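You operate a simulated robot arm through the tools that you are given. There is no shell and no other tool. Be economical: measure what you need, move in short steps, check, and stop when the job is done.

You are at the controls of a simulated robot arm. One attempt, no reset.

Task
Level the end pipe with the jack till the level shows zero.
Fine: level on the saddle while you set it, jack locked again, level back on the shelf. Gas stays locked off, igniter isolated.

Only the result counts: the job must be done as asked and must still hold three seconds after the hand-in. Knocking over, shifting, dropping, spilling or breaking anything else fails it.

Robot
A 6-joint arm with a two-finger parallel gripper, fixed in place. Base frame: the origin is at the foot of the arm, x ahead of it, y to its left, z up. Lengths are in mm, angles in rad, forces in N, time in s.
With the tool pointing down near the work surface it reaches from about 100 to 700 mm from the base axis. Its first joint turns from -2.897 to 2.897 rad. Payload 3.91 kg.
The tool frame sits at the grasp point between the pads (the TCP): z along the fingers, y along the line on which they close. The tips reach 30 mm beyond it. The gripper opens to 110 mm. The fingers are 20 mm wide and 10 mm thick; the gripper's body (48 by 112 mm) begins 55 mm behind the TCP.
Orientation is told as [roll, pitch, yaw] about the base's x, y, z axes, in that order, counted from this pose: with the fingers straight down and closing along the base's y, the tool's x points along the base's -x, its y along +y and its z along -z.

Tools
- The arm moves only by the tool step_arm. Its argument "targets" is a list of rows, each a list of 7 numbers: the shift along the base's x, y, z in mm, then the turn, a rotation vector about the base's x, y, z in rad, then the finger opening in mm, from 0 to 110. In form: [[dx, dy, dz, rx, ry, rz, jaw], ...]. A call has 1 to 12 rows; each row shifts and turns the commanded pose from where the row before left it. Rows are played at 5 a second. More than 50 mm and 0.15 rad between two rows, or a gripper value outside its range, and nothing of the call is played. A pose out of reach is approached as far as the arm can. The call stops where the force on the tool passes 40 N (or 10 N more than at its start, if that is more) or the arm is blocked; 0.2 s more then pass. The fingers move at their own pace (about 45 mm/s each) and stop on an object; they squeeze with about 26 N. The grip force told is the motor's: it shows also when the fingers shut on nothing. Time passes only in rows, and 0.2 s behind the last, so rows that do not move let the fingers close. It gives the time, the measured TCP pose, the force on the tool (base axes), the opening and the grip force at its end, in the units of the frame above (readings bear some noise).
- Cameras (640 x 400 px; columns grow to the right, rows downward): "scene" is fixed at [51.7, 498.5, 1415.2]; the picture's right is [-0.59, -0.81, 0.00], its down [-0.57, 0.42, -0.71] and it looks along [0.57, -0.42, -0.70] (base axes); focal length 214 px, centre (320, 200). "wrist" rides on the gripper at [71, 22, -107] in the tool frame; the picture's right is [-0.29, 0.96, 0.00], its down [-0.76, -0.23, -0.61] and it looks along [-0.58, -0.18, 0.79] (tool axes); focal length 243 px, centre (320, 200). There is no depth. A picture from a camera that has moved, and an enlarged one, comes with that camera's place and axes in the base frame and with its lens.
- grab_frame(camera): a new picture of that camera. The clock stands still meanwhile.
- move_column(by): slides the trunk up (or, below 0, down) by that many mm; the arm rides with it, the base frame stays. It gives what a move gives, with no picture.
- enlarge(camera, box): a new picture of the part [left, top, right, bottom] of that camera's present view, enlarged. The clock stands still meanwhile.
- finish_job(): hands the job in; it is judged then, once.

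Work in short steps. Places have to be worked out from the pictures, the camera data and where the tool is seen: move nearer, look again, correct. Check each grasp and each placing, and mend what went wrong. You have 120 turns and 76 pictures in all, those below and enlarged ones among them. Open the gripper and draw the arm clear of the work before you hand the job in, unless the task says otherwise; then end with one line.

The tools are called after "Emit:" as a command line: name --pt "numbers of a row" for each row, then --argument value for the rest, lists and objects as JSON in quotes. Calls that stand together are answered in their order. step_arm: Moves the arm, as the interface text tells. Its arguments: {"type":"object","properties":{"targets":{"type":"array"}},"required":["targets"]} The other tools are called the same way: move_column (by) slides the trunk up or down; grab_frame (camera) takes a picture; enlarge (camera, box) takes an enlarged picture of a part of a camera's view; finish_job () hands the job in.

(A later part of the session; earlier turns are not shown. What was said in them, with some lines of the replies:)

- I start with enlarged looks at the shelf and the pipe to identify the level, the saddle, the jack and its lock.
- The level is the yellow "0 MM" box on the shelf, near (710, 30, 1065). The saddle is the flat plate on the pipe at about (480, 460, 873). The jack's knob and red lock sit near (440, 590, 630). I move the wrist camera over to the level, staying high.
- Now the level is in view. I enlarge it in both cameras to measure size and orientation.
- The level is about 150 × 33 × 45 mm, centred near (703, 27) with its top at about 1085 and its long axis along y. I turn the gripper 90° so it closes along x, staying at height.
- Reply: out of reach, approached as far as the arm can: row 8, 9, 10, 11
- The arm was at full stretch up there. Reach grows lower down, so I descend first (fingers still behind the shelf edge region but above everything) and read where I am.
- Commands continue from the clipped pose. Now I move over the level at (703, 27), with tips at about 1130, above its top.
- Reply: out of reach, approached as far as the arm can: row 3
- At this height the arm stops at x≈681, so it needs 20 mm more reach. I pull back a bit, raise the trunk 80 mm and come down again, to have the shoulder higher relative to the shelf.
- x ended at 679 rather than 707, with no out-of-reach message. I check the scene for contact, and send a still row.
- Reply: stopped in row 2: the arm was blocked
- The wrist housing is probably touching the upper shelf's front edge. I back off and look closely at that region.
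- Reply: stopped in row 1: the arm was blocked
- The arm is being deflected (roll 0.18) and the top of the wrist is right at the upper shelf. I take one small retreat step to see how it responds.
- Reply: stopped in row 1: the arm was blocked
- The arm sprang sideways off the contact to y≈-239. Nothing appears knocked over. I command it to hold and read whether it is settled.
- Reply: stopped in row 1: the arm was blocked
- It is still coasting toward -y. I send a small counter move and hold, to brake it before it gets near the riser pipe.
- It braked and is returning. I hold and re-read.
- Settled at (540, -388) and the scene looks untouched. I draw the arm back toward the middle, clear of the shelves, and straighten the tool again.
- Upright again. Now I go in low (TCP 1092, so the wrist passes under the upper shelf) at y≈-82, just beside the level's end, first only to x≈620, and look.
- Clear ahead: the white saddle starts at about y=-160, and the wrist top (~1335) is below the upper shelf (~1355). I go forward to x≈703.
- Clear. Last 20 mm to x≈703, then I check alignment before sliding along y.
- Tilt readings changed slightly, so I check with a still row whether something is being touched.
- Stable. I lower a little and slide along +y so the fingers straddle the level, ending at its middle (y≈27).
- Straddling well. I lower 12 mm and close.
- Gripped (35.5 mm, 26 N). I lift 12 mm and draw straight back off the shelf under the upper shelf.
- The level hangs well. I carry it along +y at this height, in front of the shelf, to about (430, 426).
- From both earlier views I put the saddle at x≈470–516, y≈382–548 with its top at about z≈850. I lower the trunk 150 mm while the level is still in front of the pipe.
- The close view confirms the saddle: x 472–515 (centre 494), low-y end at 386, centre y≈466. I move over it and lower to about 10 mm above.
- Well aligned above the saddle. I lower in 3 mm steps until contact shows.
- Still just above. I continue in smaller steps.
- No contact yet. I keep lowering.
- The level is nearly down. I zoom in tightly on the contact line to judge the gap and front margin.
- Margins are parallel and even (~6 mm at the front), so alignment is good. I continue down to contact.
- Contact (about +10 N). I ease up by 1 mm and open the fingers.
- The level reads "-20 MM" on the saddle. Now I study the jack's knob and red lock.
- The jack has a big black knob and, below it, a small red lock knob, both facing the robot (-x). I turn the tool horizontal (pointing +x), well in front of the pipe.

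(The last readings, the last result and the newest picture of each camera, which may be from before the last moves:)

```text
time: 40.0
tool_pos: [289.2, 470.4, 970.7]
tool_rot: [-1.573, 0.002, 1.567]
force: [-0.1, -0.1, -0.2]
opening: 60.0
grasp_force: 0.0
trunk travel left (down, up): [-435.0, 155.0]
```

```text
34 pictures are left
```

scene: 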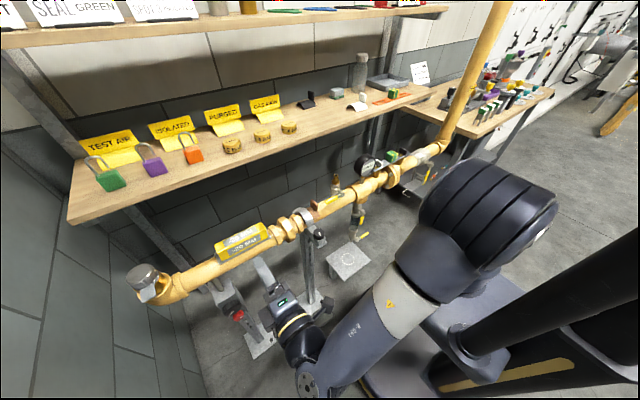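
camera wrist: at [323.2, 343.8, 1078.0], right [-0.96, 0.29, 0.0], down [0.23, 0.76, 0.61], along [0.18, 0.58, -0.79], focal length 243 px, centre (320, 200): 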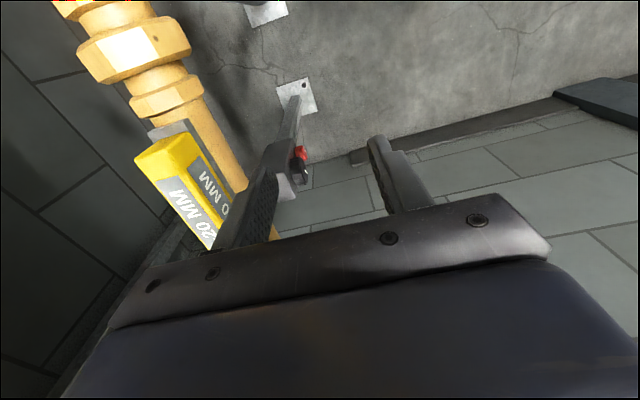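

Tool horizontal. I lower the trunk 290 mm to bring it to the jack's height, still well in front of everything.

Emit:
move_column --by -290

Emit:
step_arm --pt "0 20 0 0 0 0 60" --pt "0 20 0 0 0 0 60" --pt "0 20 0 0 0 0 60" --pt "0 0 0 0 0 0 60"

Emit:
grab_frame --camera "wrist"

Emit:
grab_frame --camera "scene"

```text
time: 42.9
tool_pos: [290.2, 469.4, 681.3]
tool_rot: [-1.571, 0.002, 1.568]
force: [1.4, 0.0, -0.2]
opening: 59.9
grasp_force: 0.0
trunk travel left (down, up): [-145.0, 445.0]
```

```text
time: 43.9
tool_pos: [289.9, 530.0, 681.7]
tool_rot: [-1.57, 0.003, 1.569]
force: [0.7, 0.1, 0.7]
opening: 59.9
grasp_force: 0.1
trunk travel left (down, up): [-145.0, 445.0]
```

```text
33 pictures are left
camera wrist: at [181.9, 459.3, 660.3], right [0.0, 0.29, -0.96], down [-0.61, 0.76, 0.23], along [0.8, 0.58, 0.18], focal length 243 px, centre (320, 200)
```

wrist: 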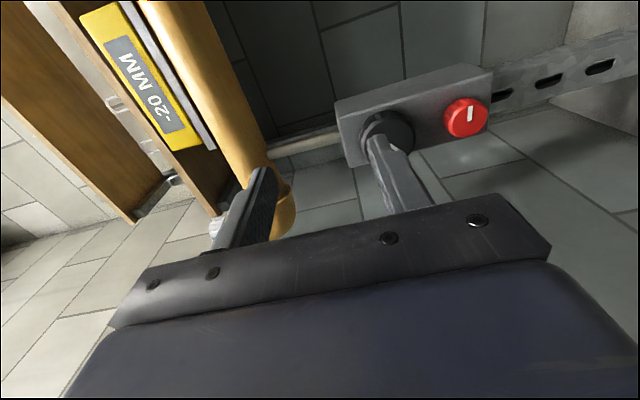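

```text
32 pictures are left
```

scene: 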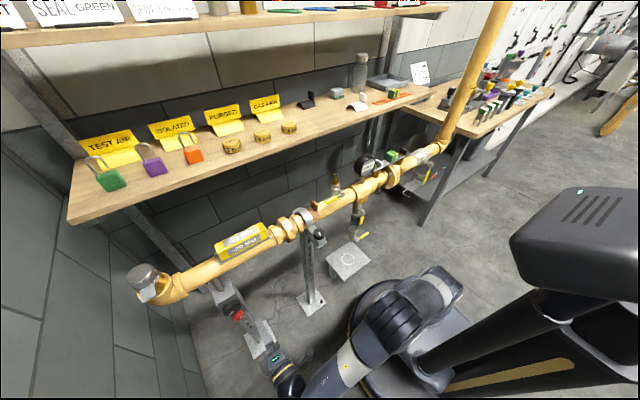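

The wrist view shows the level (-20 MM), the black knob and the red lock (pointer horizontal, toward -y). Triangulated: red face ≈ (436, 584, 540), black ≈ (440, 585, 614). I lower the trunk 130 mm and come in front of the red knob, stopping short of it.

Emit:
move_column --by -130

Emit:
step_arm --pt "10 20 -4 0 0 0 52" --pt "20 20 -4 0 0 0 52" --pt "20 14 -3 0 0 0 52" --pt "20 0 0 0 0 0 52" --pt "20 0 0 0 0 0 52" --pt "0 0 0 0 0 0 52"

Emit:
grab_frame --camera "wrist"

```text
time: 45.5
tool_pos: [289.9, 530.5, 550.7]
tool_rot: [-1.571, 0.002, 1.57]
force: [-0.7, -0.3, -0.1]
opening: 60.0
grasp_force: 0.0
trunk travel left (down, up): [-15.0, 575.0]
```

```text
time: 46.9
tool_pos: [378.9, 583.3, 539.8]
tool_rot: [-1.571, 0.002, 1.569]
force: [0.5, 0.0, -0.7]
opening: 52.0
grasp_force: 0.1
trunk travel left (down, up): [-15.0, 575.0]
```

```text
31 pictures are left
camera wrist: at [271.8, 513.0, 518.7], right [0.0, 0.29, -0.96], down [-0.61, 0.76, 0.23], along [0.79, 0.58, 0.18], focal length 243 px, centre (320, 200)
```

wrist: 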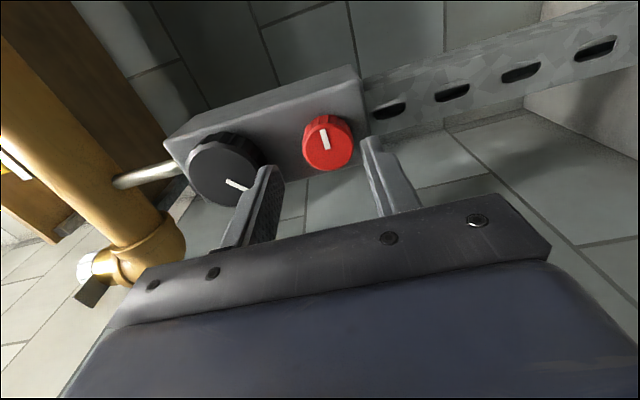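

Refined: red knob face ≈ (441, 588, 537), radius ~19, so a 52 mm opening clears it and the black knob. I align and advance with the tips beside the knob.

Emit:
step_arm --pt "0 4.5 -2.5 0 0 0 52" --pt "20 0 0 0 0 0 52" --pt "15 0 0 0 0 0 52" --pt "10 0 0 0 0 0 52" --pt "0 0 0 0 0 0 52"

Emit:
grab_frame --camera "wrist"

```text
time: 48.1
tool_pos: [424.2, 589.5, 535.8]
tool_rot: [-1.572, 0.002, 1.568]
force: [0.4, 0.6, -0.1]
opening: 51.8
grasp_force: 0.0
trunk travel left (down, up): [-15.0, 575.0]
```

```text
30 pictures are left
camera wrist: at [317.0, 518.2, 516.0], right [0.0, 0.29, -0.96], down [-0.61, 0.76, 0.23], along [0.79, 0.58, 0.18], focal length 243 px, centre (320, 200)
```

wrist: 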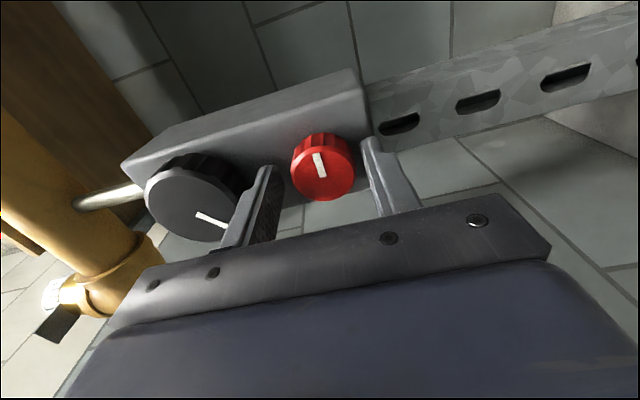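

The red knob sits between the fingers. I close on it.

Emit:
step_arm --pt "0 -2 0 0 0 0 40" --pt "0 0 0 0 0 0 20" --pt "0 0 0 0 0 0 20" --pt "0 0 0 0 0 0 20" --pt "0 0 0 0 0 0 20"

```text
time: 49.3
tool_pos: [424.2, 586.3, 535.0]
tool_rot: [-1.571, 0.004, 1.569]
force: [-4.6, -3.3, -16.6]
opening: 37.5
grasp_force: 44.6
trunk travel left (down, up): [-15.0, 575.0]
```

Gripped (37.5 mm) with some vertical offset force, so I ease 1.5 mm down. Then I try turning it counter-clockwise (seen from the robot) a little.

Emit:
step_arm --pt "0 0 -1.5 0 0 0 20" --pt "0 0 0 -0.1 0 0 20" --pt "0 0 0 -0.1 0 0 20" --pt "0 0 0 -0.1 0 0 20" --pt "0 0 0 0 0 0 20"

Emit:
grab_frame --camera "wrist"

```text
time: 50.5
tool_pos: [424.6, 586.3, 535.5]
tool_rot: [-1.57, 0.304, 1.568]
force: [-8.0, 0.6, -11.0]
opening: 37.5
grasp_force: 45.4
trunk travel left (down, up): [-15.0, 575.0]
```

```text
29 pictures are left
camera wrist: at [316.9, 512.9, 537.1], right [0.0, -0.01, -1.0], down [-0.61, 0.79, -0.01], along [0.79, 0.61, 0.0], focal length 243 px, centre (320, 200)
```

wrist: 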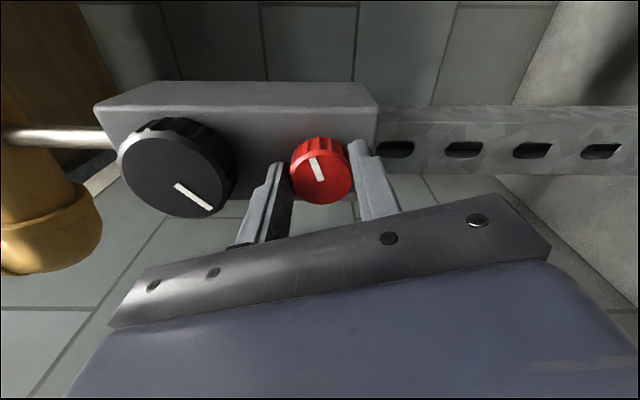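

The knob turned with the gripper. I keep turning counter-clockwise toward a quarter turn.

Emit:
step_arm --pt "0 0 0 -0.127 0 0 20" --pt "0 0 0 -0.127 0 0 20" --pt "0 0 0 -0.127 0 0 20" --pt "0 0 0 -0.127 0 0 20" --pt "0 0 0 -0.127 0 0 20" --pt "0 0 0 -0.127 0 0 20" --pt "0 0 0 -0.127 0 0 20" --pt "0 0 0 -0.127 0 0 20" --pt "0 0 0 -0.127 0 0 20" --pt "0 0 0 -0.127 0 0 20" --pt "0 0 0 0 0 0 20"

Emit:
grab_frame --camera "wrist"

```text
time: 52.3
tool_pos: [423.4, 588.9, 539.0]
tool_rot: [-1.583, 1.296, 1.566]
force: [5.4, 15.2, -1.0]
opening: 37.8
grasp_force: 44.8
trunk travel left (down, up): [-15.0, 575.0]
stopped in row 9: the force on the tool passed its limit (the readings are from after the stop); the commanded pose is now the measured one
```

```text
28 pictures are left
camera wrist: at [317.1, 548.4, 600.9], right [0.01, -0.84, -0.54], down [-0.61, 0.42, -0.67], along [0.79, 0.33, -0.51], focal length 243 px, centre (320, 200)
```

wrist: 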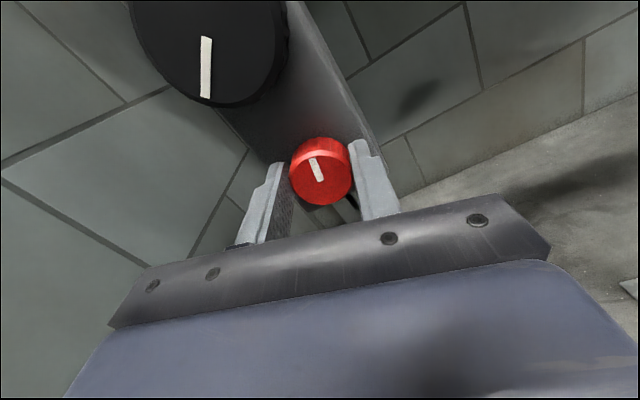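

About 75° turned; the stop was from sideways force as the axis is slightly off. I ease the sideways offset and continue to a full quarter turn.

Emit:
step_arm --pt "0 1 0 0 0 0 20" --pt "0 0.5 0 -0.07 0 0 20" --pt "0 0 0 -0.07 0 0 20" --pt "0 0 0 -0.07 0 0 20" --pt "0 0 0 -0.06 0 0 20" --pt "0 0 0 0 0 0 20"

```text
time: 53.7
tool_pos: [424.0, 589.8, 539.3]
tool_rot: [-2.189, 1.566, 0.96]
force: [-1.0, 4.6, 0.8]
opening: 37.8
grasp_force: 45.1
trunk travel left (down, up): [-15.0, 575.0]
```

A full quarter turn, low forces. I release, back away, and look at the pointer.

Emit:
step_arm --pt "0 0 0 0 0 0 54" --pt "0 0 0 0 0 0 54" --pt "-15 0 0 0 0 0 54" --pt "-25 0 0 0 0 0 60" --pt "-15 0 0 0 0 0 80" --pt "0 0 0 0 0 0 90"

Emit:
grab_frame --camera "wrist"

```text
time: 55.1
tool_pos: [369.6, 589.2, 538.4]
tool_rot: [-2.176, 1.567, 0.97]
force: [0.5, -0.5, 0.2]
opening: 90.0
grasp_force: 0.0
trunk travel left (down, up): [-15.0, 575.0]
```

```text
27 pictures are left
camera wrist: at [261.8, 567.6, 609.8], right [0.01, -0.96, -0.29], down [-0.61, 0.23, -0.76], along [0.79, 0.18, -0.58], focal length 243 px, centre (320, 200)
```

wrist: 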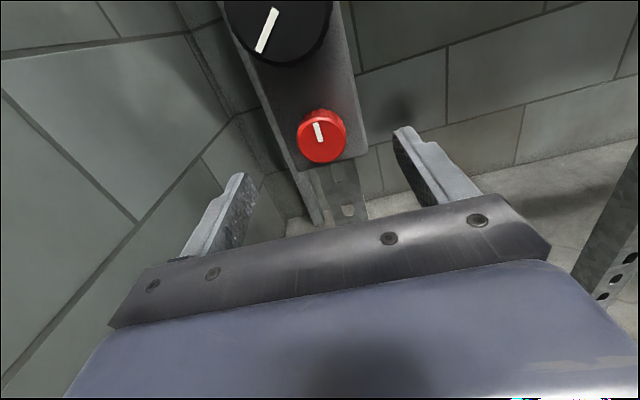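

The red pointer now points up: unlocked. I move up in front of the black knob (≈ (437, 589, 620), radius ~32) with a 90 mm opening and check alignment.

Emit:
step_arm --pt "0 0 27 0 0 0 90" --pt "0 0 27 0 0 0 90" --pt "0 0 27 0 0 0 90" --pt "20 0 0 0 0 0 90" --pt "0 0 0 0 0 0 90"

Emit:
grab_frame --camera "wrist"

```text
time: 56.3
tool_pos: [391.1, 591.0, 618.8]
tool_rot: [-2.151, 1.566, 0.996]
force: [0.0, -0.3, 0.4]
opening: 89.9
grasp_force: 0.0
trunk travel left (down, up): [-15.0, 575.0]
```

```text
26 pictures are left
camera wrist: at [282.2, 568.2, 691.2], right [0.01, -0.96, -0.29], down [-0.61, 0.23, -0.76], along [0.79, 0.18, -0.58], focal length 243 px, centre (320, 200)
```

wrist: 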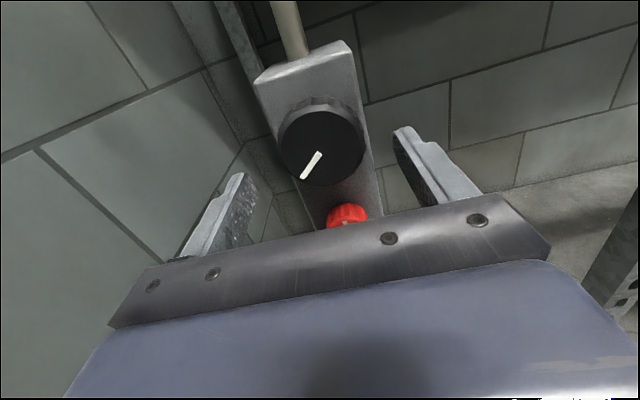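

The black knob centre is at about (437, 589, 620.5). I align, advance and grip it.

Emit:
step_arm --pt "8 -2 2 0 0 0 90" --pt "13 0 0 0 0 0 90" --pt "12 0 0 0 0 0 90" --pt "0 0 0 0 0 0 60" --pt "0 0 0 0 0 0 45" --pt "0 0 0 0 0 0 45" --pt "0 0 0 0 0 0 45"

```text
time: 57.9
tool_pos: [423.1, 591.0, 621.8]
tool_rot: [-2.142, 1.566, 1.009]
force: [11.5, 21.5, 4.0]
opening: 59.4
grasp_force: 45.6
trunk travel left (down, up): [-15.0, 575.0]
```

Gripped (59.4 mm). I relieve the sideways load and turn it clockwise about 0.55 rad as a test, then read the level.

Emit:
step_arm --pt "0 1.5 0 0 0 0 45" --pt "0 0 0 0.11 0 0 45" --pt "0 0 0 0.11 0 0 45" --pt "0 0 0 0.11 0 0 45" --pt "0 0 0 0.11 0 0 45" --pt "0 0 0 0.11 0 0 45" --pt "0 0 0 0 0 0 45"

Emit:
enlarge --camera "scene" --box '[190, 210, 286, 270]'

```text
time: 59.5
tool_pos: [421.7, 588.7, 622.4]
tool_rot: [-1.583, 1.016, 1.563]
force: [-2.0, 6.3, 6.2]
opening: 59.5
grasp_force: 45.0
trunk travel left (down, up): [-15.0, 575.0]
```

```text
6.67 times, centred on (238, 240) of scene
camera zoom: at [51.7, 498.5, 1415.2], right [-0.59, -0.81, 0.0], down [-0.57, 0.42, -0.71], along [0.57, -0.42, -0.7], focal length 1430 px, centre (867, -67)
```

zoom: 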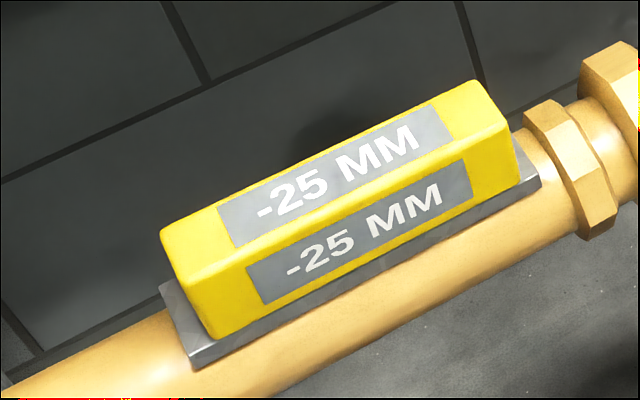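

Clockwise lowers it (-25 now, about 9 mm per rad), so it must go counter-clockwise, about 2.7 rad. I turn back 1.4 rad.

Emit:
step_arm --pt "0 0 0 -0.12 0 0 45" --pt "0 0 0 -0.12 0 0 45" --pt "0 0 0 -0.12 0 0 45" --pt "0 0 0 -0.12 0 0 45" --pt "0 0 0 -0.12 0 0 45" --pt "0 0 0 -0.12 0 0 45" --pt "0 0 0 -0.12 0 0 45" --pt "0 0 0 -0.12 0 0 45" --pt "0 0 0 -0.12 0 0 45" --pt "0 0 0 -0.12 0 0 45" --pt "0 0 0 -0.12 0 0 45" --pt "0 0 0 0 0 0 45"

```text
time: 62.3
tool_pos: [422.4, 590.2, 622.7]
tool_rot: [1.569, 0.801, -1.559]
force: [3.5, 15.7, -0.3]
opening: 59.4
grasp_force: 45.0
trunk travel left (down, up): [-15.0, 575.0]
stopped in row 12: the force on the tool passed its limit (the readings are from after the stop); the commanded pose is now the measured one
```

It turned ~1.32 rad; I read the level.

Emit:
enlarge --camera "scene" --box '[190, 210, 286, 270]'

```text
6.67 times, centred on (238, 240) of scene
camera zoom: at [51.7, 498.5, 1415.2], right [-0.59, -0.81, 0.0], down [-0.57, 0.42, -0.71], along [0.57, -0.42, -0.7], focal length 1430 px, centre (867, -67)
```

zoom: 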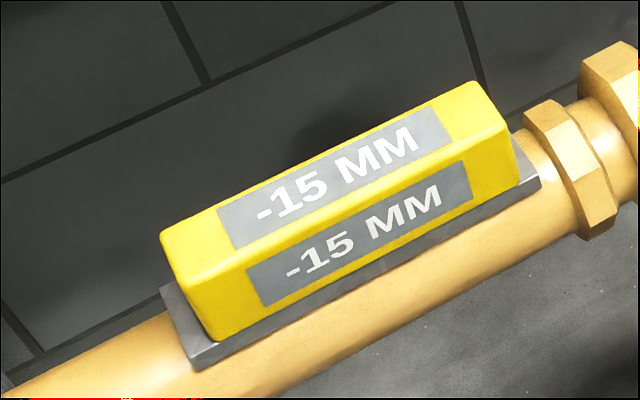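

-15 now; the display seems to step in 5 mm. I ease the side load and continue counter-clockwise 1.2 rad.

Emit:
step_arm --pt "0 1 0 0 0 0 45" --pt "0 0 0 -0.12 0 0 45" --pt "0 0 0 -0.12 0 0 45" --pt "0 0 0 -0.12 0 0 45" --pt "0 0 0 -0.12 0 0 45" --pt "0 0 0 -0.12 0 0 45" --pt "0 0 0 -0.12 0 0 45" --pt "0 0 0 -0.12 0 0 45" --pt "0 0 0 -0.12 0 0 45" --pt "0 0 0 -0.12 0 0 45" --pt "0 0 0 -0.12 0 0 45" --pt "0 0 0 0 0 0 45"

Emit:
enlarge --camera "scene" --box '[190, 210, 286, 270]'

Emit:
grab_frame --camera "wrist"

```text
time: 64.7
tool_pos: [418.5, 560.2, 624.3]
tool_rot: [1.594, -0.329, -1.585]
force: [3.1, -11.0, 26.0]
opening: 54.9
grasp_force: 10.7
out of reach, approached as far as the arm can: row 10, 11
trunk travel left (down, up): [-15.0, 575.0]
stopped in row 11: the force on the tool passed its limit (the readings are from after the stop); the commanded pose is now the measured one
```

```text
6.67 times, centred on (238, 240) of scene
camera zoom: at [51.7, 498.5, 1415.2], right [-0.59, -0.81, 0.0], down [-0.57, 0.42, -0.71], along [0.57, -0.42, -0.7], focal length 1430 px, centre (867, -67)
```

zoom: 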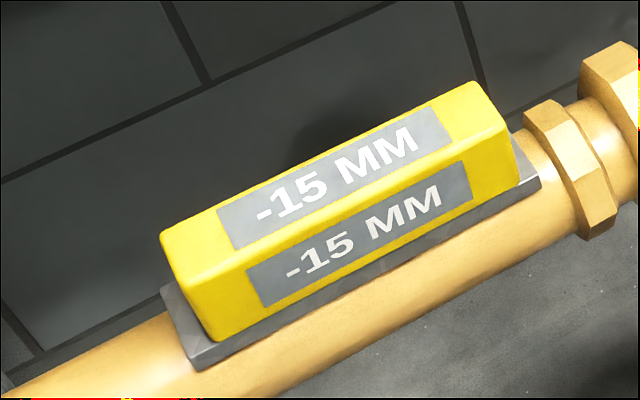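

```text
22 pictures are left
camera wrist: at [312.5, 636.6, 620.0], right [-0.02, 0.03, 1.0], down [-0.61, -0.79, 0.01], along [0.79, -0.61, 0.04], focal length 243 px, centre (320, 200)
```

wrist: 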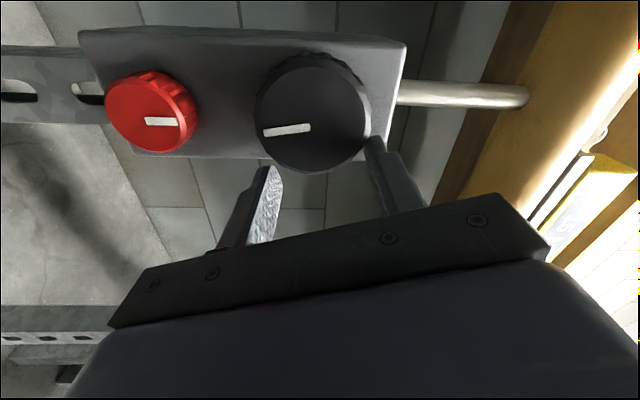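

The wrist ran out of its turning range and slipped off; the pointer now points straight down at -15, so it is about 5 mm per 45° and zero should be ~135° further counter-clockwise. I open, back away, and unwind the wrist.

Emit:
step_arm --pt "0 0 0 0 0 0 66" --pt "-10 0 0 0 0 0 66" --pt "-20 5 0 0 0 0 70" --pt "-20 5 0 0 0 0 90" --pt "-10 5 0 0.14 0 0 90" --pt "0 5 0 0.14 0 0 90" --pt "0 5 0 0.14 0 0 90" --pt "0 0 0 0.14 0 0 90" --pt "0 0 0 0.14 0 0 90" --pt "0 0 0 0.14 0 0 90" --pt "0 0 0 0.14 0 0 90" --pt "0 0 0 0 0 0 90"

```text
time: 67.3
tool_pos: [358.5, 589.5, 618.6]
tool_rot: [1.58, 0.643, -1.578]
force: [0.3, 0.0, -0.6]
opening: 89.8
grasp_force: 0.1
trunk travel left (down, up): [-15.0, 575.0]
```

I unwind further to about 0.6 rad.

Emit:
step_arm --pt "0 0 0 0.146 0 0 90" --pt "0 0 0 0.146 0 0 90" --pt "0 0 0 0.146 0 0 90" --pt "0 0 0 0.146 0 0 90" --pt "0 0 0 0.146 0 0 90" --pt "0 0 0 0.146 0 0 90" --pt "0 0 0 0.146 0 0 90" --pt "0 0 0 0.146 0 0 90" --pt "0 0 0 0.146 0 0 90" --pt "0 0 0 0.146 0 0 90" --pt "0 0 0 0.146 0 0 90" --pt "0 0 0 0.146 0 0 90"

Emit:
step_arm --pt "0 0 0 0.1 0 0 90" --pt "0 0 0 0 0 0 90"

Emit:
grab_frame --camera "wrist"

```text
time: 69.9
tool_pos: [358.4, 589.1, 616.2]
tool_rot: [-1.555, 0.744, 1.578]
force: [-0.9, -0.4, 0.7]
opening: 90.1
grasp_force: 0.0
trunk travel left (down, up): [-15.0, 575.0]
```

```text
time: 70.5
tool_pos: [359.0, 588.7, 616.7]
tool_rot: [-1.555, 0.647, 1.577]
force: [-0.7, -0.4, 0.1]
opening: 90.1
grasp_force: 0.1
trunk travel left (down, up): [-15.0, 575.0]
```

```text
21 pictures are left
camera wrist: at [251.4, 519.7, 644.6], right [-0.01, -0.35, -0.94], down [-0.61, 0.75, -0.27], along [0.79, 0.57, -0.22], focal length 243 px, centre (320, 200)
```

wrist: 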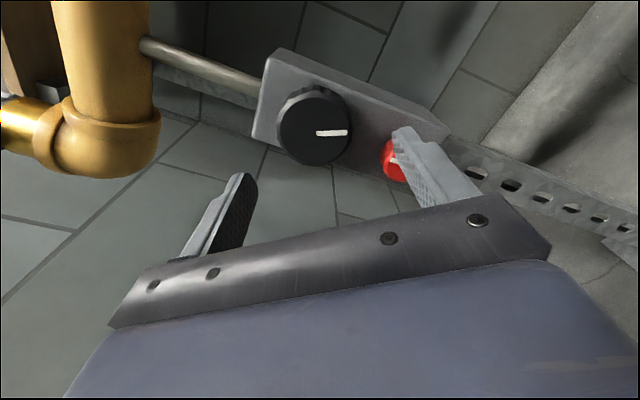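

Pointer confirmed pointing about down. I align and go in to grip again, leaving 2.4 rad of counter-clockwise travel.

Emit:
step_arm --pt "15 1 5 0 0 0 86" --pt "20 0 0 0 0 0 84" --pt "17 0 0 0 0 0 84" --pt "13 0 0 0 0 0 84" --pt "0 0 0 0 0 0 60" --pt "0 0 0 0 0 0 45" --pt "0 0 0 0 0 0 45" --pt "0 0 0 0 0 0 45"

```text
time: 72.3
tool_pos: [424.6, 589.1, 621.0]
tool_rot: [-1.551, 0.65, 1.575]
force: [-3.7, -12.7, -11.6]
opening: 59.2
grasp_force: 45.1
trunk travel left (down, up): [-15.0, 575.0]
```

Gripped well. I ease the load and turn 1.2 rad counter-clockwise.

Emit:
step_arm --pt "0 -0.7 -0.7 0 0 0 45" --pt "0 0 0 -0.12 0 0 45" --pt "0 0 0 -0.12 0 0 45" --pt "0 0 0 -0.12 0 0 45" --pt "0 0 0 -0.12 0 0 45" --pt "0 0 0 -0.12 0 0 45" --pt "0 0 0 -0.12 0 0 45" --pt "0 0 0 -0.12 0 0 45" --pt "0 0 0 -0.12 0 0 45" --pt "0 0 0 -0.12 0 0 45" --pt "0 0 0 -0.12 0 0 45" --pt "0 0 0 0 0 0 45"

Emit:
enlarge --camera "scene" --box '[190, 210, 286, 270]'

```text
time: 74.9
tool_pos: [424.2, 591.6, 620.9]
tool_rot: [1.565, 1.289, -1.586]
force: [16.8, 25.2, 3.7]
opening: 59.4
grasp_force: 45.0
trunk travel left (down, up): [-15.0, 575.0]
```

```text
6.67 times, centred on (238, 240) of scene
camera zoom: at [51.7, 498.5, 1415.2], right [-0.59, -0.81, 0.0], down [-0.57, 0.42, -0.71], along [0.57, -0.42, -0.7], focal length 1430 px, centre (867, -67)
```

zoom: 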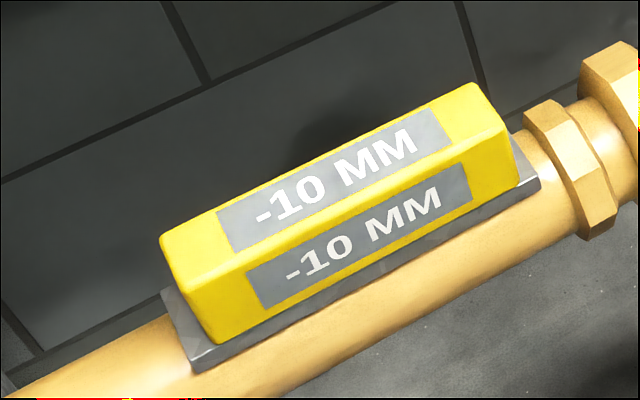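

-10 now. I ease the sideways load and continue 1.2 rad.

Emit:
step_arm --pt "0 1.5 0 0 0 0 45" --pt "0 0 0 -0.12 0 0 45" --pt "0 0 0 -0.12 0 0 45" --pt "0 0 0 -0.12 0 0 45" --pt "0 0 0 -0.12 0 0 45" --pt "0 0 0 -0.12 0 0 45" --pt "0 0 0 -0.12 0 0 45" --pt "0 0 0 -0.12 0 0 45" --pt "0 0 0 -0.12 0 0 45" --pt "0 0 0 -0.12 0 0 45" --pt "0 0 0 0 0 0 45"

Emit:
enlarge --camera "scene" --box '[190, 210, 286, 270]'

```text
time: 77.3
tool_pos: [424.4, 590.6, 619.4]
tool_rot: [1.582, 0.209, -1.577]
force: [9.5, 17.9, 0.3]
opening: 59.0
grasp_force: 45.5
trunk travel left (down, up): [-15.0, 575.0]
```

```text
6.67 times, centred on (238, 240) of scene
camera zoom: at [51.7, 498.5, 1415.2], right [-0.59, -0.81, 0.0], down [-0.57, 0.42, -0.71], along [0.57, -0.42, -0.7], focal length 1430 px, centre (867, -67)
```

zoom: 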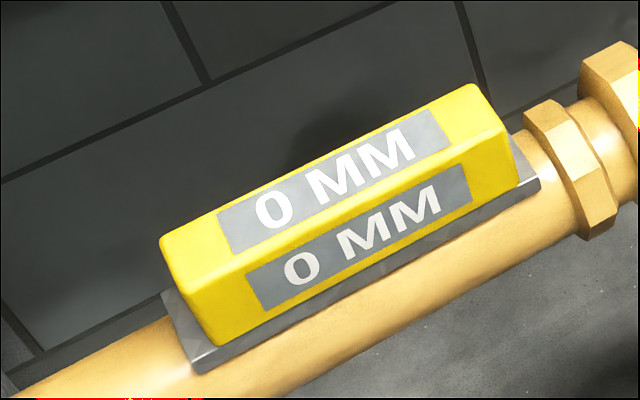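

It shows 0 MM. To be well inside the zero band rather than at its edge, I turn 0.3 rad further as a test.

Emit:
step_arm --pt "0 1 0 0 0 0 45" --pt "0 0 0 -0.1 0 0 45" --pt "0 0 0 -0.1 0 0 45" --pt "0 0 0 -0.1 0 0 45" --pt "0 0 0 0 0 0 45"

Emit:
enlarge --camera "scene" --box '[190, 210, 286, 270]'

Emit:
grab_frame --camera "wrist"

```text
time: 78.5
tool_pos: [423.7, 591.2, 619.7]
tool_rot: [1.581, -0.092, -1.577]
force: [-2.6, -3.8, -8.4]
opening: 59.2
grasp_force: 44.7
trunk travel left (down, up): [-15.0, 575.0]
```

```text
6.67 times, centred on (238, 240) of scene
camera zoom: at [51.7, 498.5, 1415.2], right [-0.59, -0.81, 0.0], down [-0.57, 0.42, -0.71], along [0.57, -0.42, -0.7], focal length 1430 px, centre (867, -67)
```

zoom: 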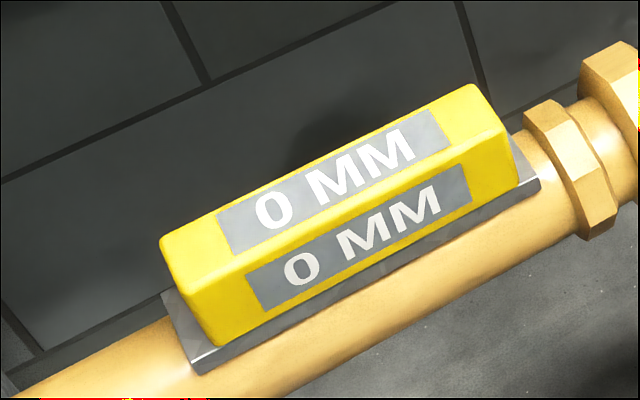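

```text
17 pictures are left
camera wrist: at [316.8, 664.9, 634.1], right [-0.01, -0.2, 0.98], down [-0.61, -0.77, -0.17], along [0.79, -0.6, -0.11], focal length 243 px, centre (320, 200)
```

wrist: 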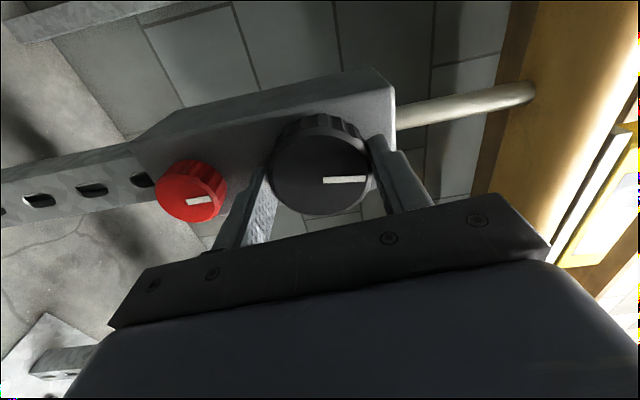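

Still 0 and the pointer is now practically straight up, so we're near the middle of the band. I release, back off and go down in front of the red lock.

Emit:
step_arm --pt "0 0 0 0 0 0 74" --pt "0 0 0 0 0 0 76" --pt "-15 0 0 0 0 0 76" --pt "-20 0 0 0 0 0 76" --pt "-20 0 0 0 0 0 60" --pt "0 0 -27 0 0 0 52" --pt "0 0 -27 0 0 0 52" --pt "0 -1 -26.5 0 0 0 52" --pt "15 0 0 0 0 0 52" --pt "0 0 0 0 0 0 52"

Emit:
grab_frame --camera "wrist"

```text
time: 80.7
tool_pos: [384.5, 589.2, 539.9]
tool_rot: [1.581, -0.088, -1.574]
force: [0.5, -1.0, 0.2]
opening: 51.6
grasp_force: 0.0
trunk travel left (down, up): [-15.0, 575.0]
```

```text
16 pictures are left
camera wrist: at [276.4, 663.5, 554.8], right [-0.01, -0.2, 0.98], down [-0.61, -0.77, -0.17], along [0.79, -0.6, -0.11], focal length 243 px, centre (320, 200)
```

wrist: 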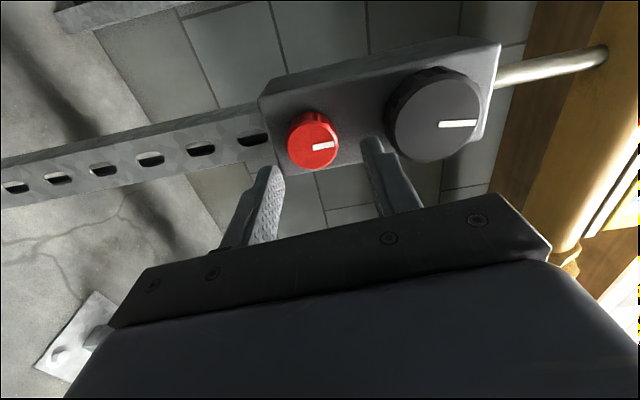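

Red lock centred (≈ (436, 591, 538)). I advance and grip it.

Emit:
step_arm --pt "15 0.5 -1.5 0 0 0 52" --pt "15 0 0 0 0 0 52" --pt "9 0 0 0 0 0 52" --pt "0 0 0 0 0 0 30" --pt "0 0 0 0 0 0 20" --pt "0 0 0 0 0 0 20" --pt "0 0 0 0 0 0 20"

```text
time: 82.3
tool_pos: [423.6, 589.6, 534.7]
tool_rot: [1.578, -0.091, -1.577]
force: [-3.3, -7.7, -25.2]
opening: 37.5
grasp_force: 45.3
trunk travel left (down, up): [-15.0, 575.0]
```

Gripped (37.5 mm). I ease down 2 mm and turn clockwise toward the locked position.

Emit:
step_arm --pt "0 0 -2 0 0 0 20" --pt "0 0 0 0.12 0 0 20" --pt "0 0 0 0.12 0 0 20" --pt "0 0 0 0.12 0 0 20" --pt "0 0 0 0.12 0 0 20" --pt "0 0 0 0.12 0 0 20" --pt "0 0 0 0.12 0 0 20" --pt "0 0 0 0.12 0 0 20" --pt "0 0 0 0.12 0 0 20" --pt "0 0 0 0 0 0 20"

```text
time: 84.5
tool_pos: [422.6, 591.0, 536.1]
tool_rot: [1.57, 0.871, -1.584]
force: [-8.9, -14.9, -22.0]
opening: 37.4
grasp_force: 44.6
trunk travel left (down, up): [-15.0, 575.0]
```

Turning fine. I ease the load and finish the quarter turn.

Emit:
step_arm --pt "0 -1 -1.2 0 0 0 20" --pt "0 0 0 0.12 0 0 20" --pt "0 0 0 0.12 0 0 20" --pt "0 0 0 0.12 0 0 20" --pt "0 0 0 0.12 0 0 20" --pt "0 0 0 0.12 0 0 20" --pt "0 0 0 0.02 0 0 20" --pt "0 0 0 0 0 0 20"

```text
time: 86.3
tool_pos: [423.2, 589.3, 535.9]
tool_rot: [1.518, 1.495, -1.638]
force: [-0.6, -3.3, -9.4]
opening: 37.7
grasp_force: 44.8
trunk travel left (down, up): [-15.0, 575.0]
```

The quarter turn is complete. I release, back off and check the pointer and the level.

Emit:
step_arm --pt "0 0 0 0 0 0 54" --pt "0 0 0 0 0 0 54" --pt "-15 0 0 0 0 0 54" --pt "-25 0 0 0 0 0 54" --pt "-30 0 0 0 0 0 54" --pt "-30 -10 0 0 0 0 54" --pt "-30 -20 0 0 0 0 54" --pt "0 0 0 0 0 0 54"

Emit:
grab_frame --camera "wrist"

Emit:
enlarge --camera "scene" --box '[190, 210, 286, 320]'

```text
time: 88.1
tool_pos: [291.4, 559.7, 535.6]
tool_rot: [1.512, 1.493, -1.643]
force: [0.3, -0.5, 0.6]
opening: 54.2
grasp_force: 0.0
trunk travel left (down, up): [-15.0, 575.0]
```

```text
15 pictures are left
camera wrist: at [184.7, 545.8, 609.1], right [-0.01, -0.98, -0.22], down [-0.61, 0.18, -0.77], along [0.79, 0.12, -0.6], focal length 243 px, centre (320, 200)
```

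wrist: 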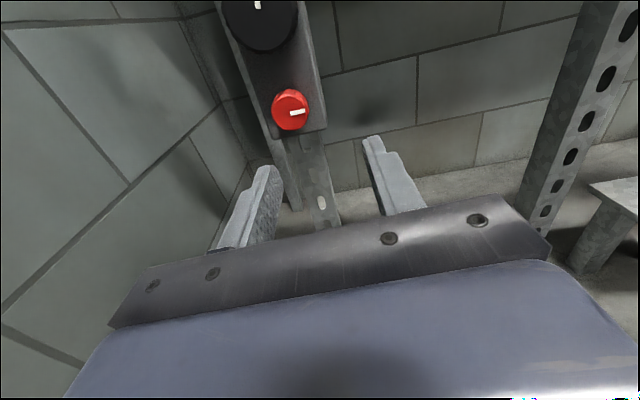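

```text
3.64 times, centred on (238, 265) of scene
camera zoom: at [51.7, 498.5, 1415.2], right [-0.59, -0.81, 0.0], down [-0.57, 0.42, -0.71], along [0.57, -0.42, -0.7], focal length 780 px, centre (618, -36)
```

zoom: 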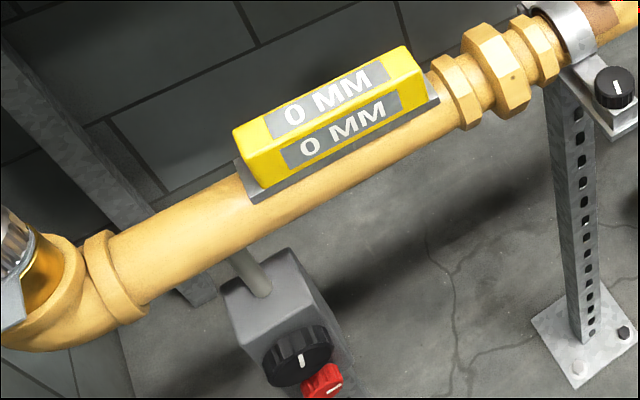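

Locked (pointer back as it was) and the level reads 0 MM. Now I unwind the wrist, away from the jack.

Emit:
step_arm --pt "0 -8 0 0.137 0 0 60" --pt "0 -8 0 0.137 0 0 60" --pt "0 -8 0 0.137 0 0 60" --pt "0 -8 0 0.137 0 0 60" --pt "0 -8 0 0.137 0 0 60" --pt "0 -8 0 0.137 0 0 60" --pt "0 -8 0 0.137 0 0 60" --pt "0 -8 0 0.137 0 0 60" --pt "0 -8 0 0.137 0 0 60" --pt "0 -8 0 0.137 0 0 60" --pt "0 -8 0 0.137 0 0 60" --pt "0 0 0 0.137 0 0 60"

Emit:
move_column --by 420

```text
time: 90.7
tool_pos: [293.0, 472.0, 536.7]
tool_rot: [-1.559, 0.003, 1.575]
force: [0.1, -0.4, 0.7]
opening: 60.1
grasp_force: 0.1
trunk travel left (down, up): [-15.0, 575.0]
```

```text
refused: 420 is not a number from -400 to 400
```

Limit is 400 per call, so I raise in two calls and then turn the tool down again.

Emit:
move_column --by 400

Emit:
move_column --by 40

Emit:
step_arm --pt "5 -5 0 0 0.142 0 60" --pt "5 -5 0 0 0.142 0 60" --pt "5 -5 0 0 0.142 0 60" --pt "5 -5 0 0 0.142 0 60" --pt "5 -5 0 0 0.142 0 60" --pt "5 -5 0 0 0.142 0 60" --pt "5 -5 0 0 0.142 0 60" --pt "5 -5 0 0 0.142 0 60" --pt "5 -5 0 0 0.142 0 60" --pt "5 -5 0 0 0.142 0 60" --pt "5 -5 0 0 0.142 0 60" --pt "0 0 0 0 0 0 60"

Emit:
grab_frame --camera "scene"

```text
time: 94.5
tool_pos: [292.7, 472.5, 936.4]
tool_rot: [-1.558, 0.006, 1.577]
force: [-0.4, -0.2, -0.5]
opening: 60.0
grasp_force: 0.1
trunk travel left (down, up): [-415.0, 175.0]
```

```text
time: 95.3
tool_pos: [292.3, 471.4, 976.4]
tool_rot: [-1.558, 0.004, 1.576]
force: [0.3, 1.0, 0.3]
opening: 59.9
grasp_force: 0.0
trunk travel left (down, up): [-455.0, 135.0]
```

```text
time: 97.9
tool_pos: [348.1, 416.8, 975.6]
tool_rot: [0.007, -0.006, 1.577]
force: [0.6, -0.4, 0.6]
opening: 60.1
grasp_force: 0.0
trunk travel left (down, up): [-455.0, 135.0]
```

```text
13 pictures are left
```

scene: 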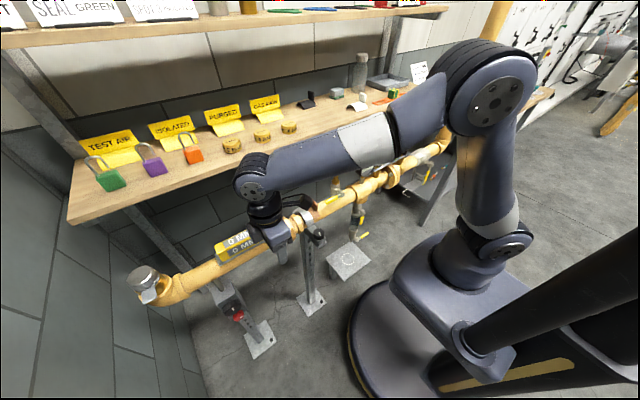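

Level still shows 0. I move above the level at (494, 465) and square up the tool.

Emit:
step_arm --pt "20 16 0 -0.006 -0.007 -0.006 62" --pt "30 16 0 0 0 0 62" --pt "30 16 0 0 0 0 62" --pt "35 0 0 0 0 0 62" --pt "31 0 0 0 0 0 62" --pt "0 0 -25 0 0 0 62" --pt "0 0 -15 0 0 0 62" --pt "0 0 0 0 0 0 62"

Emit:
enlarge --camera "scene" --box '[180, 180, 308, 260]'

Emit:
grab_frame --camera "wrist"

```text
time: 99.7
tool_pos: [493.5, 465.1, 936.2]
tool_rot: [-0.003, -0.001, 1.569]
force: [0.2, -0.1, 0.3]
opening: 61.7
grasp_force: 0.1
trunk travel left (down, up): [-455.0, 135.0]
```

```text
5.00 times, centred on (244, 220) of scene
camera zoom: at [51.7, 498.5, 1415.2], right [-0.59, -0.81, 0.0], down [-0.57, 0.42, -0.71], along [0.57, -0.42, -0.7], focal length 1072 px, centre (700, 100)
```

zoom: 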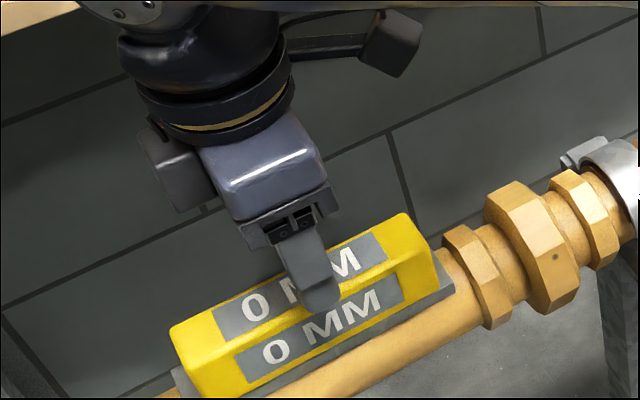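

```text
11 pictures are left
camera wrist: at [471.6, 394.0, 1044.1], right [-0.96, 0.29, 0.0], down [0.23, 0.76, 0.61], along [0.18, 0.58, -0.79], focal length 243 px, centre (320, 200)
```

wrist: 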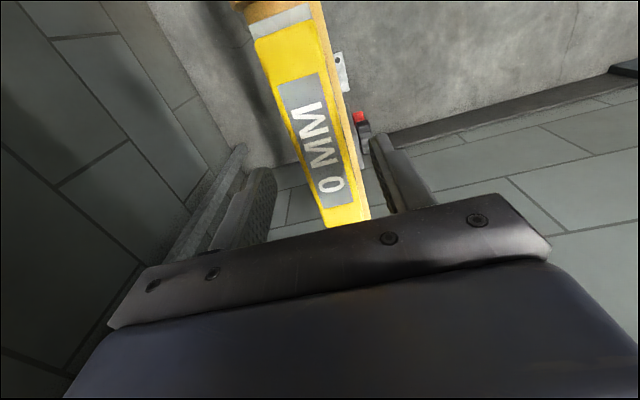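

Fingers straddle the level evenly. I descend to grip height (TCP ≈ 886) and close.

Emit:
step_arm --pt "0 0 -20 0 0 0 62" --pt "0 0 -15 0 0 0 62" --pt "0 0 -10 0 0 0 62" --pt "0 0 -4 0 0 0 62" --pt "0 0 0 0 0 0 45" --pt "0 0 0 0 0 0 20" --pt "0 0 0 0 0 0 20" --pt "0 0 0 0 0 0 20"

```text
time: 101.5
tool_pos: [494.1, 465.4, 886.9]
tool_rot: [-0.001, 0.002, 1.569]
force: [0.3, -0.9, -0.2]
opening: 35.6
grasp_force: 26.0
trunk travel left (down, up): [-455.0, 135.0]
```

Gripped. I lift slowly, then move forward of the pipe.

Emit:
step_arm --pt "0 0 4 0 0 0 20" --pt "0 0 8 0 0 0 20" --pt "0 0 15 0 0 0 20" --pt "0 0 25 0 0 0 20" --pt "-20 -15 10 0 0 0 20" --pt "-25 -20 10 0 0 0 20" --pt "-15 -18 0 0 0 0 20" --pt "0 0 0 0 0 0 20"

Emit:
move_column --by 130

Emit:
enlarge --camera "scene" --box '[120, 80, 360, 330]'

```text
time: 103.3
tool_pos: [433.9, 411.2, 960.5]
tool_rot: [-0.002, 0.0, 1.569]
force: [0.7, 0.4, -1.4]
opening: 35.8
grasp_force: 25.4
trunk travel left (down, up): [-455.0, 135.0]
```

```text
time: 104.9
tool_pos: [434.1, 412.1, 1089.0]
tool_rot: [-0.004, 0.001, 1.569]
force: [0.3, 1.3, -2.1]
opening: 35.6
grasp_force: 26.2
trunk travel left (down, up): [-585.0, 5.0]
```

```text
1.60 times, centred on (240, 205) of scene
camera zoom: at [51.7, 498.5, 1415.2], right [-0.59, -0.81, 0.0], down [-0.57, 0.42, -0.71], along [0.57, -0.42, -0.7], focal length 343 px, centre (448, 192)
```

zoom: 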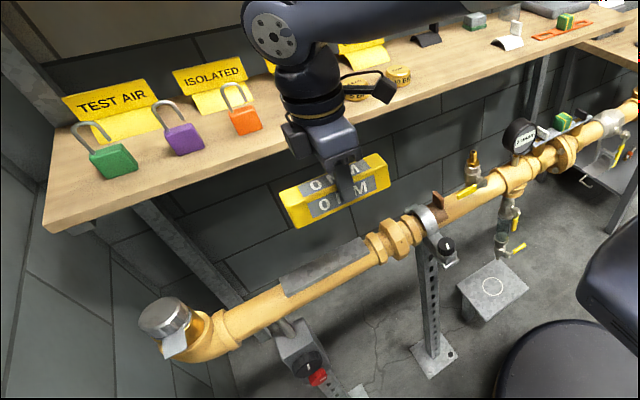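

Level is held well and the saddle is clear. I carry it back along -y in front of the shelf.

Emit:
step_arm --pt "0 -35 1 0 0 0 20" --pt "0 -35 1 0 0 0 20" --pt "0 -35 1 0 0 0 20" --pt "0 -35 1 0 0 0 20" --pt "0 -35 0 0 0 0 20" --pt "0 -35 0 0 0 0 20" --pt "10 -35 0 0 0 0 20" --pt "10 -35 0 0 0 0 20" --pt "10 -35 0 0 0 0 20" --pt "10 -35 0 0 0 0 20" --pt "10 -35 0 0 0 0 20" --pt "0 0 0 0 0 0 20"

Emit:
step_arm --pt "35 0 0 0 0 0 20" --pt "35 0 0 0 0 0 20" --pt "35 0 0 0 0 0 20" --pt "25 0 0 0 0 0 20" --pt "0 0 0 0 0 0 20"

Emit:
enlarge --camera "scene" --box '[230, 0, 480, 156]'

```text
time: 107.5
tool_pos: [483.6, 27.9, 1094.3]
tool_rot: [-0.002, -0.001, 1.57]
force: [1.0, -0.3, -2.3]
opening: 35.6
grasp_force: 25.9
trunk travel left (down, up): [-585.0, 5.0]
```

```text
time: 108.7
tool_pos: [613.8, 26.2, 1092.6]
tool_rot: [-0.002, -0.001, 1.568]
force: [0.1, -0.5, -1.1]
opening: 35.8
grasp_force: 26.2
trunk travel left (down, up): [-585.0, 5.0]
```

```text
2.56 times, centred on (355, 78) of scene
camera zoom: at [51.7, 498.5, 1415.2], right [-0.59, -0.81, 0.0], down [-0.57, 0.42, -0.71], along [0.57, -0.42, -0.7], focal length 549 px, centre (230, 512)
```

zoom: 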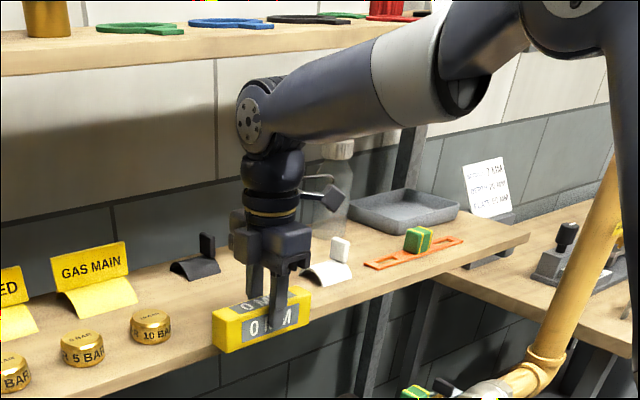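

Clear of the shelf edge and of the 10 BAR cap. I go forward to x≈700 under the upper shelf.

Emit:
step_arm --pt "20 0 0 0 0 0 20" --pt "20 0 0 0 0 0 20" --pt "20 0 0 0 0 0 20" --pt "20 0 0 0 0 0 20" --pt "7 0 0 0 0 0 20" --pt "0 0 0 0 0 0 20"

Emit:
step_arm --pt "0 0 -4 0 0 0 20" --pt "0 0 -3 0 0 0 20" --pt "0 0 -3 0 0 0 20" --pt "0 0 0 0 0 0 20"

Emit:
enlarge --camera "scene" --box '[270, 70, 366, 140]'

```text
time: 110.1
tool_pos: [700.8, 27.4, 1093.0]
tool_rot: [-0.002, 0.001, 1.569]
force: [-0.4, -0.2, -1.7]
opening: 35.7
grasp_force: 25.9
trunk travel left (down, up): [-585.0, 5.0]
```

```text
time: 111.1
tool_pos: [700.6, 26.6, 1086.9]
tool_rot: [-0.011, 0.0, 1.568]
force: [3.1, 0.0, 24.8]
opening: 36.0
grasp_force: 26.1
trunk travel left (down, up): [-585.0, 5.0]
```

```text
5.71 times, centred on (318, 105) of scene
camera zoom: at [51.7, 498.5, 1415.2], right [-0.59, -0.81, 0.0], down [-0.57, 0.42, -0.71], along [0.57, -0.42, -0.7], focal length 1226 px, centre (331, 743)
```

zoom: 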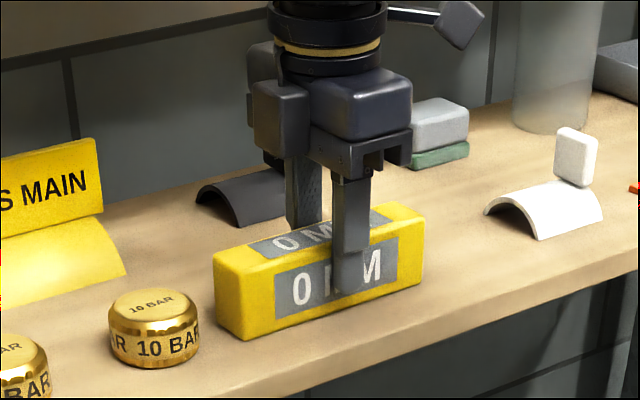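

The level has landed on the shelf (25 N up). I ease up and open the fingers.

Emit:
step_arm --pt "0 0 2.5 0 0 0 20" --pt "0 0 0 0 0 0 20"

```text
time: 111.7
tool_pos: [700.7, 26.9, 1085.3]
tool_rot: [-0.003, 0.0, 1.57]
force: [7.3, -0.6, 16.5]
opening: 35.7
grasp_force: 25.7
trunk travel left (down, up): [-585.0, 5.0]
```

Emit:
step_arm --pt "0 0 1.2 0 0 0 20" --pt "0 0 0 0 0 0 20"

```text
time: 112.3
tool_pos: [700.2, 26.8, 1086.3]
tool_rot: [-0.001, -0.001, 1.568]
force: [3.0, -0.1, 6.2]
opening: 35.9
grasp_force: 26.1
trunk travel left (down, up): [-585.0, 5.0]
```

Light contact now (6 N). I open the fingers to 80.

Emit:
step_arm --pt "0 0 0 0 0 0 50" --pt "0 0 0 0 0 0 80" --pt "0 0 0 0 0 0 80" --pt "0 0 0 0 0 0 80"

Emit:
enlarge --camera "scene" --box '[270, 70, 366, 140]'

```text
time: 113.3
tool_pos: [700.4, 25.7, 1087.3]
tool_rot: [-0.001, 0.001, 1.569]
force: [0.5, -0.2, 0.8]
opening: 80.0
grasp_force: 0.0
trunk travel left (down, up): [-585.0, 5.0]
```

```text
5.71 times, centred on (318, 105) of scene
camera zoom: at [51.7, 498.5, 1415.2], right [-0.59, -0.81, 0.0], down [-0.57, 0.42, -0.71], along [0.57, -0.42, -0.7], focal length 1226 px, centre (331, 743)
```

zoom: 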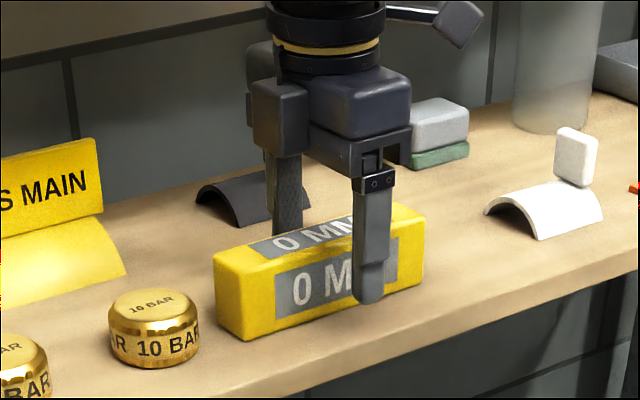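

The level stands upright on the shelf. I leave the way I came: slide along -y past its end, then draw straight back.

Emit:
step_arm --pt "0 -20 0 0 0 0 80" --pt "0 -20 0 0 0 0 80" --pt "0 -20 0 0 0 0 80" --pt "0 -20 0 0 0 0 80" --pt "0 -20 0 0 0 0 80" --pt "0 -14 0 0 0 0 80" --pt "0 0 0 0 0 0 80"

Emit:
step_arm --pt "-15 0 0 0 0 0 80" --pt "-25 0 0 0 0 0 80" --pt "-30 0 0 0 0 0 80" --pt "-35 0 0 0 0 0 80" --pt "-35 0 0 0 0 0 80" --pt "-35 0 0 0 0 0 80" --pt "-35 0 10 0 0 0 80" --pt "-35 0 10 0 0 0 80" --pt "-35 0 10 0 0 0 80" --pt "0 0 0 0 0 0 80"

Emit:
grab_frame --camera "scene"

```text
time: 114.9
tool_pos: [699.8, -87.6, 1087.2]
tool_rot: [-0.003, 0.001, 1.569]
force: [0.8, 0.3, -0.6]
opening: 79.9
grasp_force: 0.0
trunk travel left (down, up): [-585.0, 5.0]
```

```text
time: 117.1
tool_pos: [419.2, -88.2, 1117.6]
tool_rot: [-0.001, 0.002, 1.569]
force: [0.5, 0.6, -0.4]
opening: 80.1
grasp_force: 0.1
trunk travel left (down, up): [-585.0, 5.0]
```

```text
6 pictures are left
```

scene: 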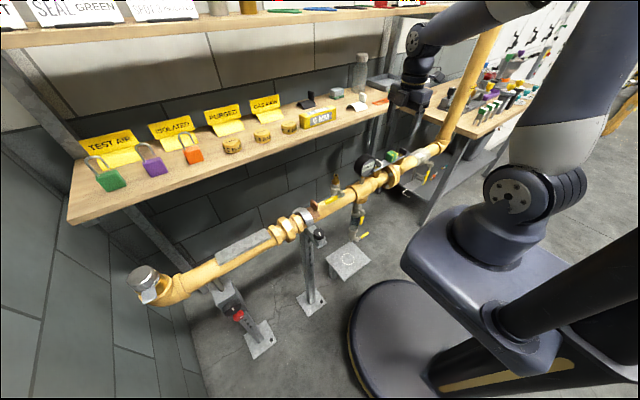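

The level is back on the shelf and the rest is undisturbed. One last look at the jack before handing in.

Emit:
enlarge --camera "scene" --box '[190, 260, 286, 330]'

```text
5.71 times, centred on (238, 295) of scene
camera zoom: at [51.7, 498.5, 1415.2], right [-0.59, -0.81, 0.0], down [-0.57, 0.42, -0.71], along [0.57, -0.42, -0.7], focal length 1226 px, centre (789, -343)
```

zoom: 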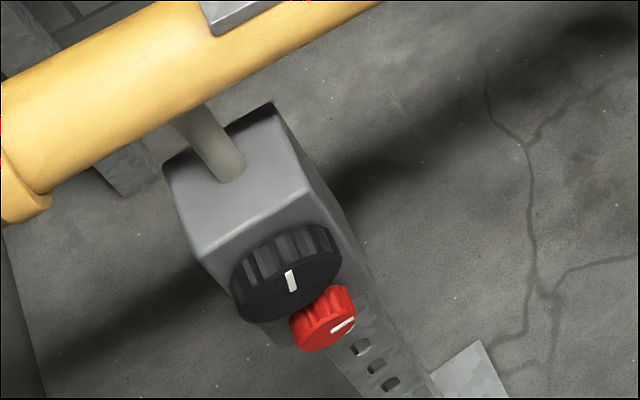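

The black knob's pointer is up and the red lock is back in its locked position. The arm is clear and open, so I hand in.

Emit:
finish_job

```text
The job is handed in.
```

The level showed 0 MM on the saddle after I set the jack and locked it again. It is now back on the shelf, and I did not touch the gas lock or the igniter. Early on, the wrist caught the upper shelf and the arm swung sideways to about y = -460, but the pictures show nothing moved or knocked over.
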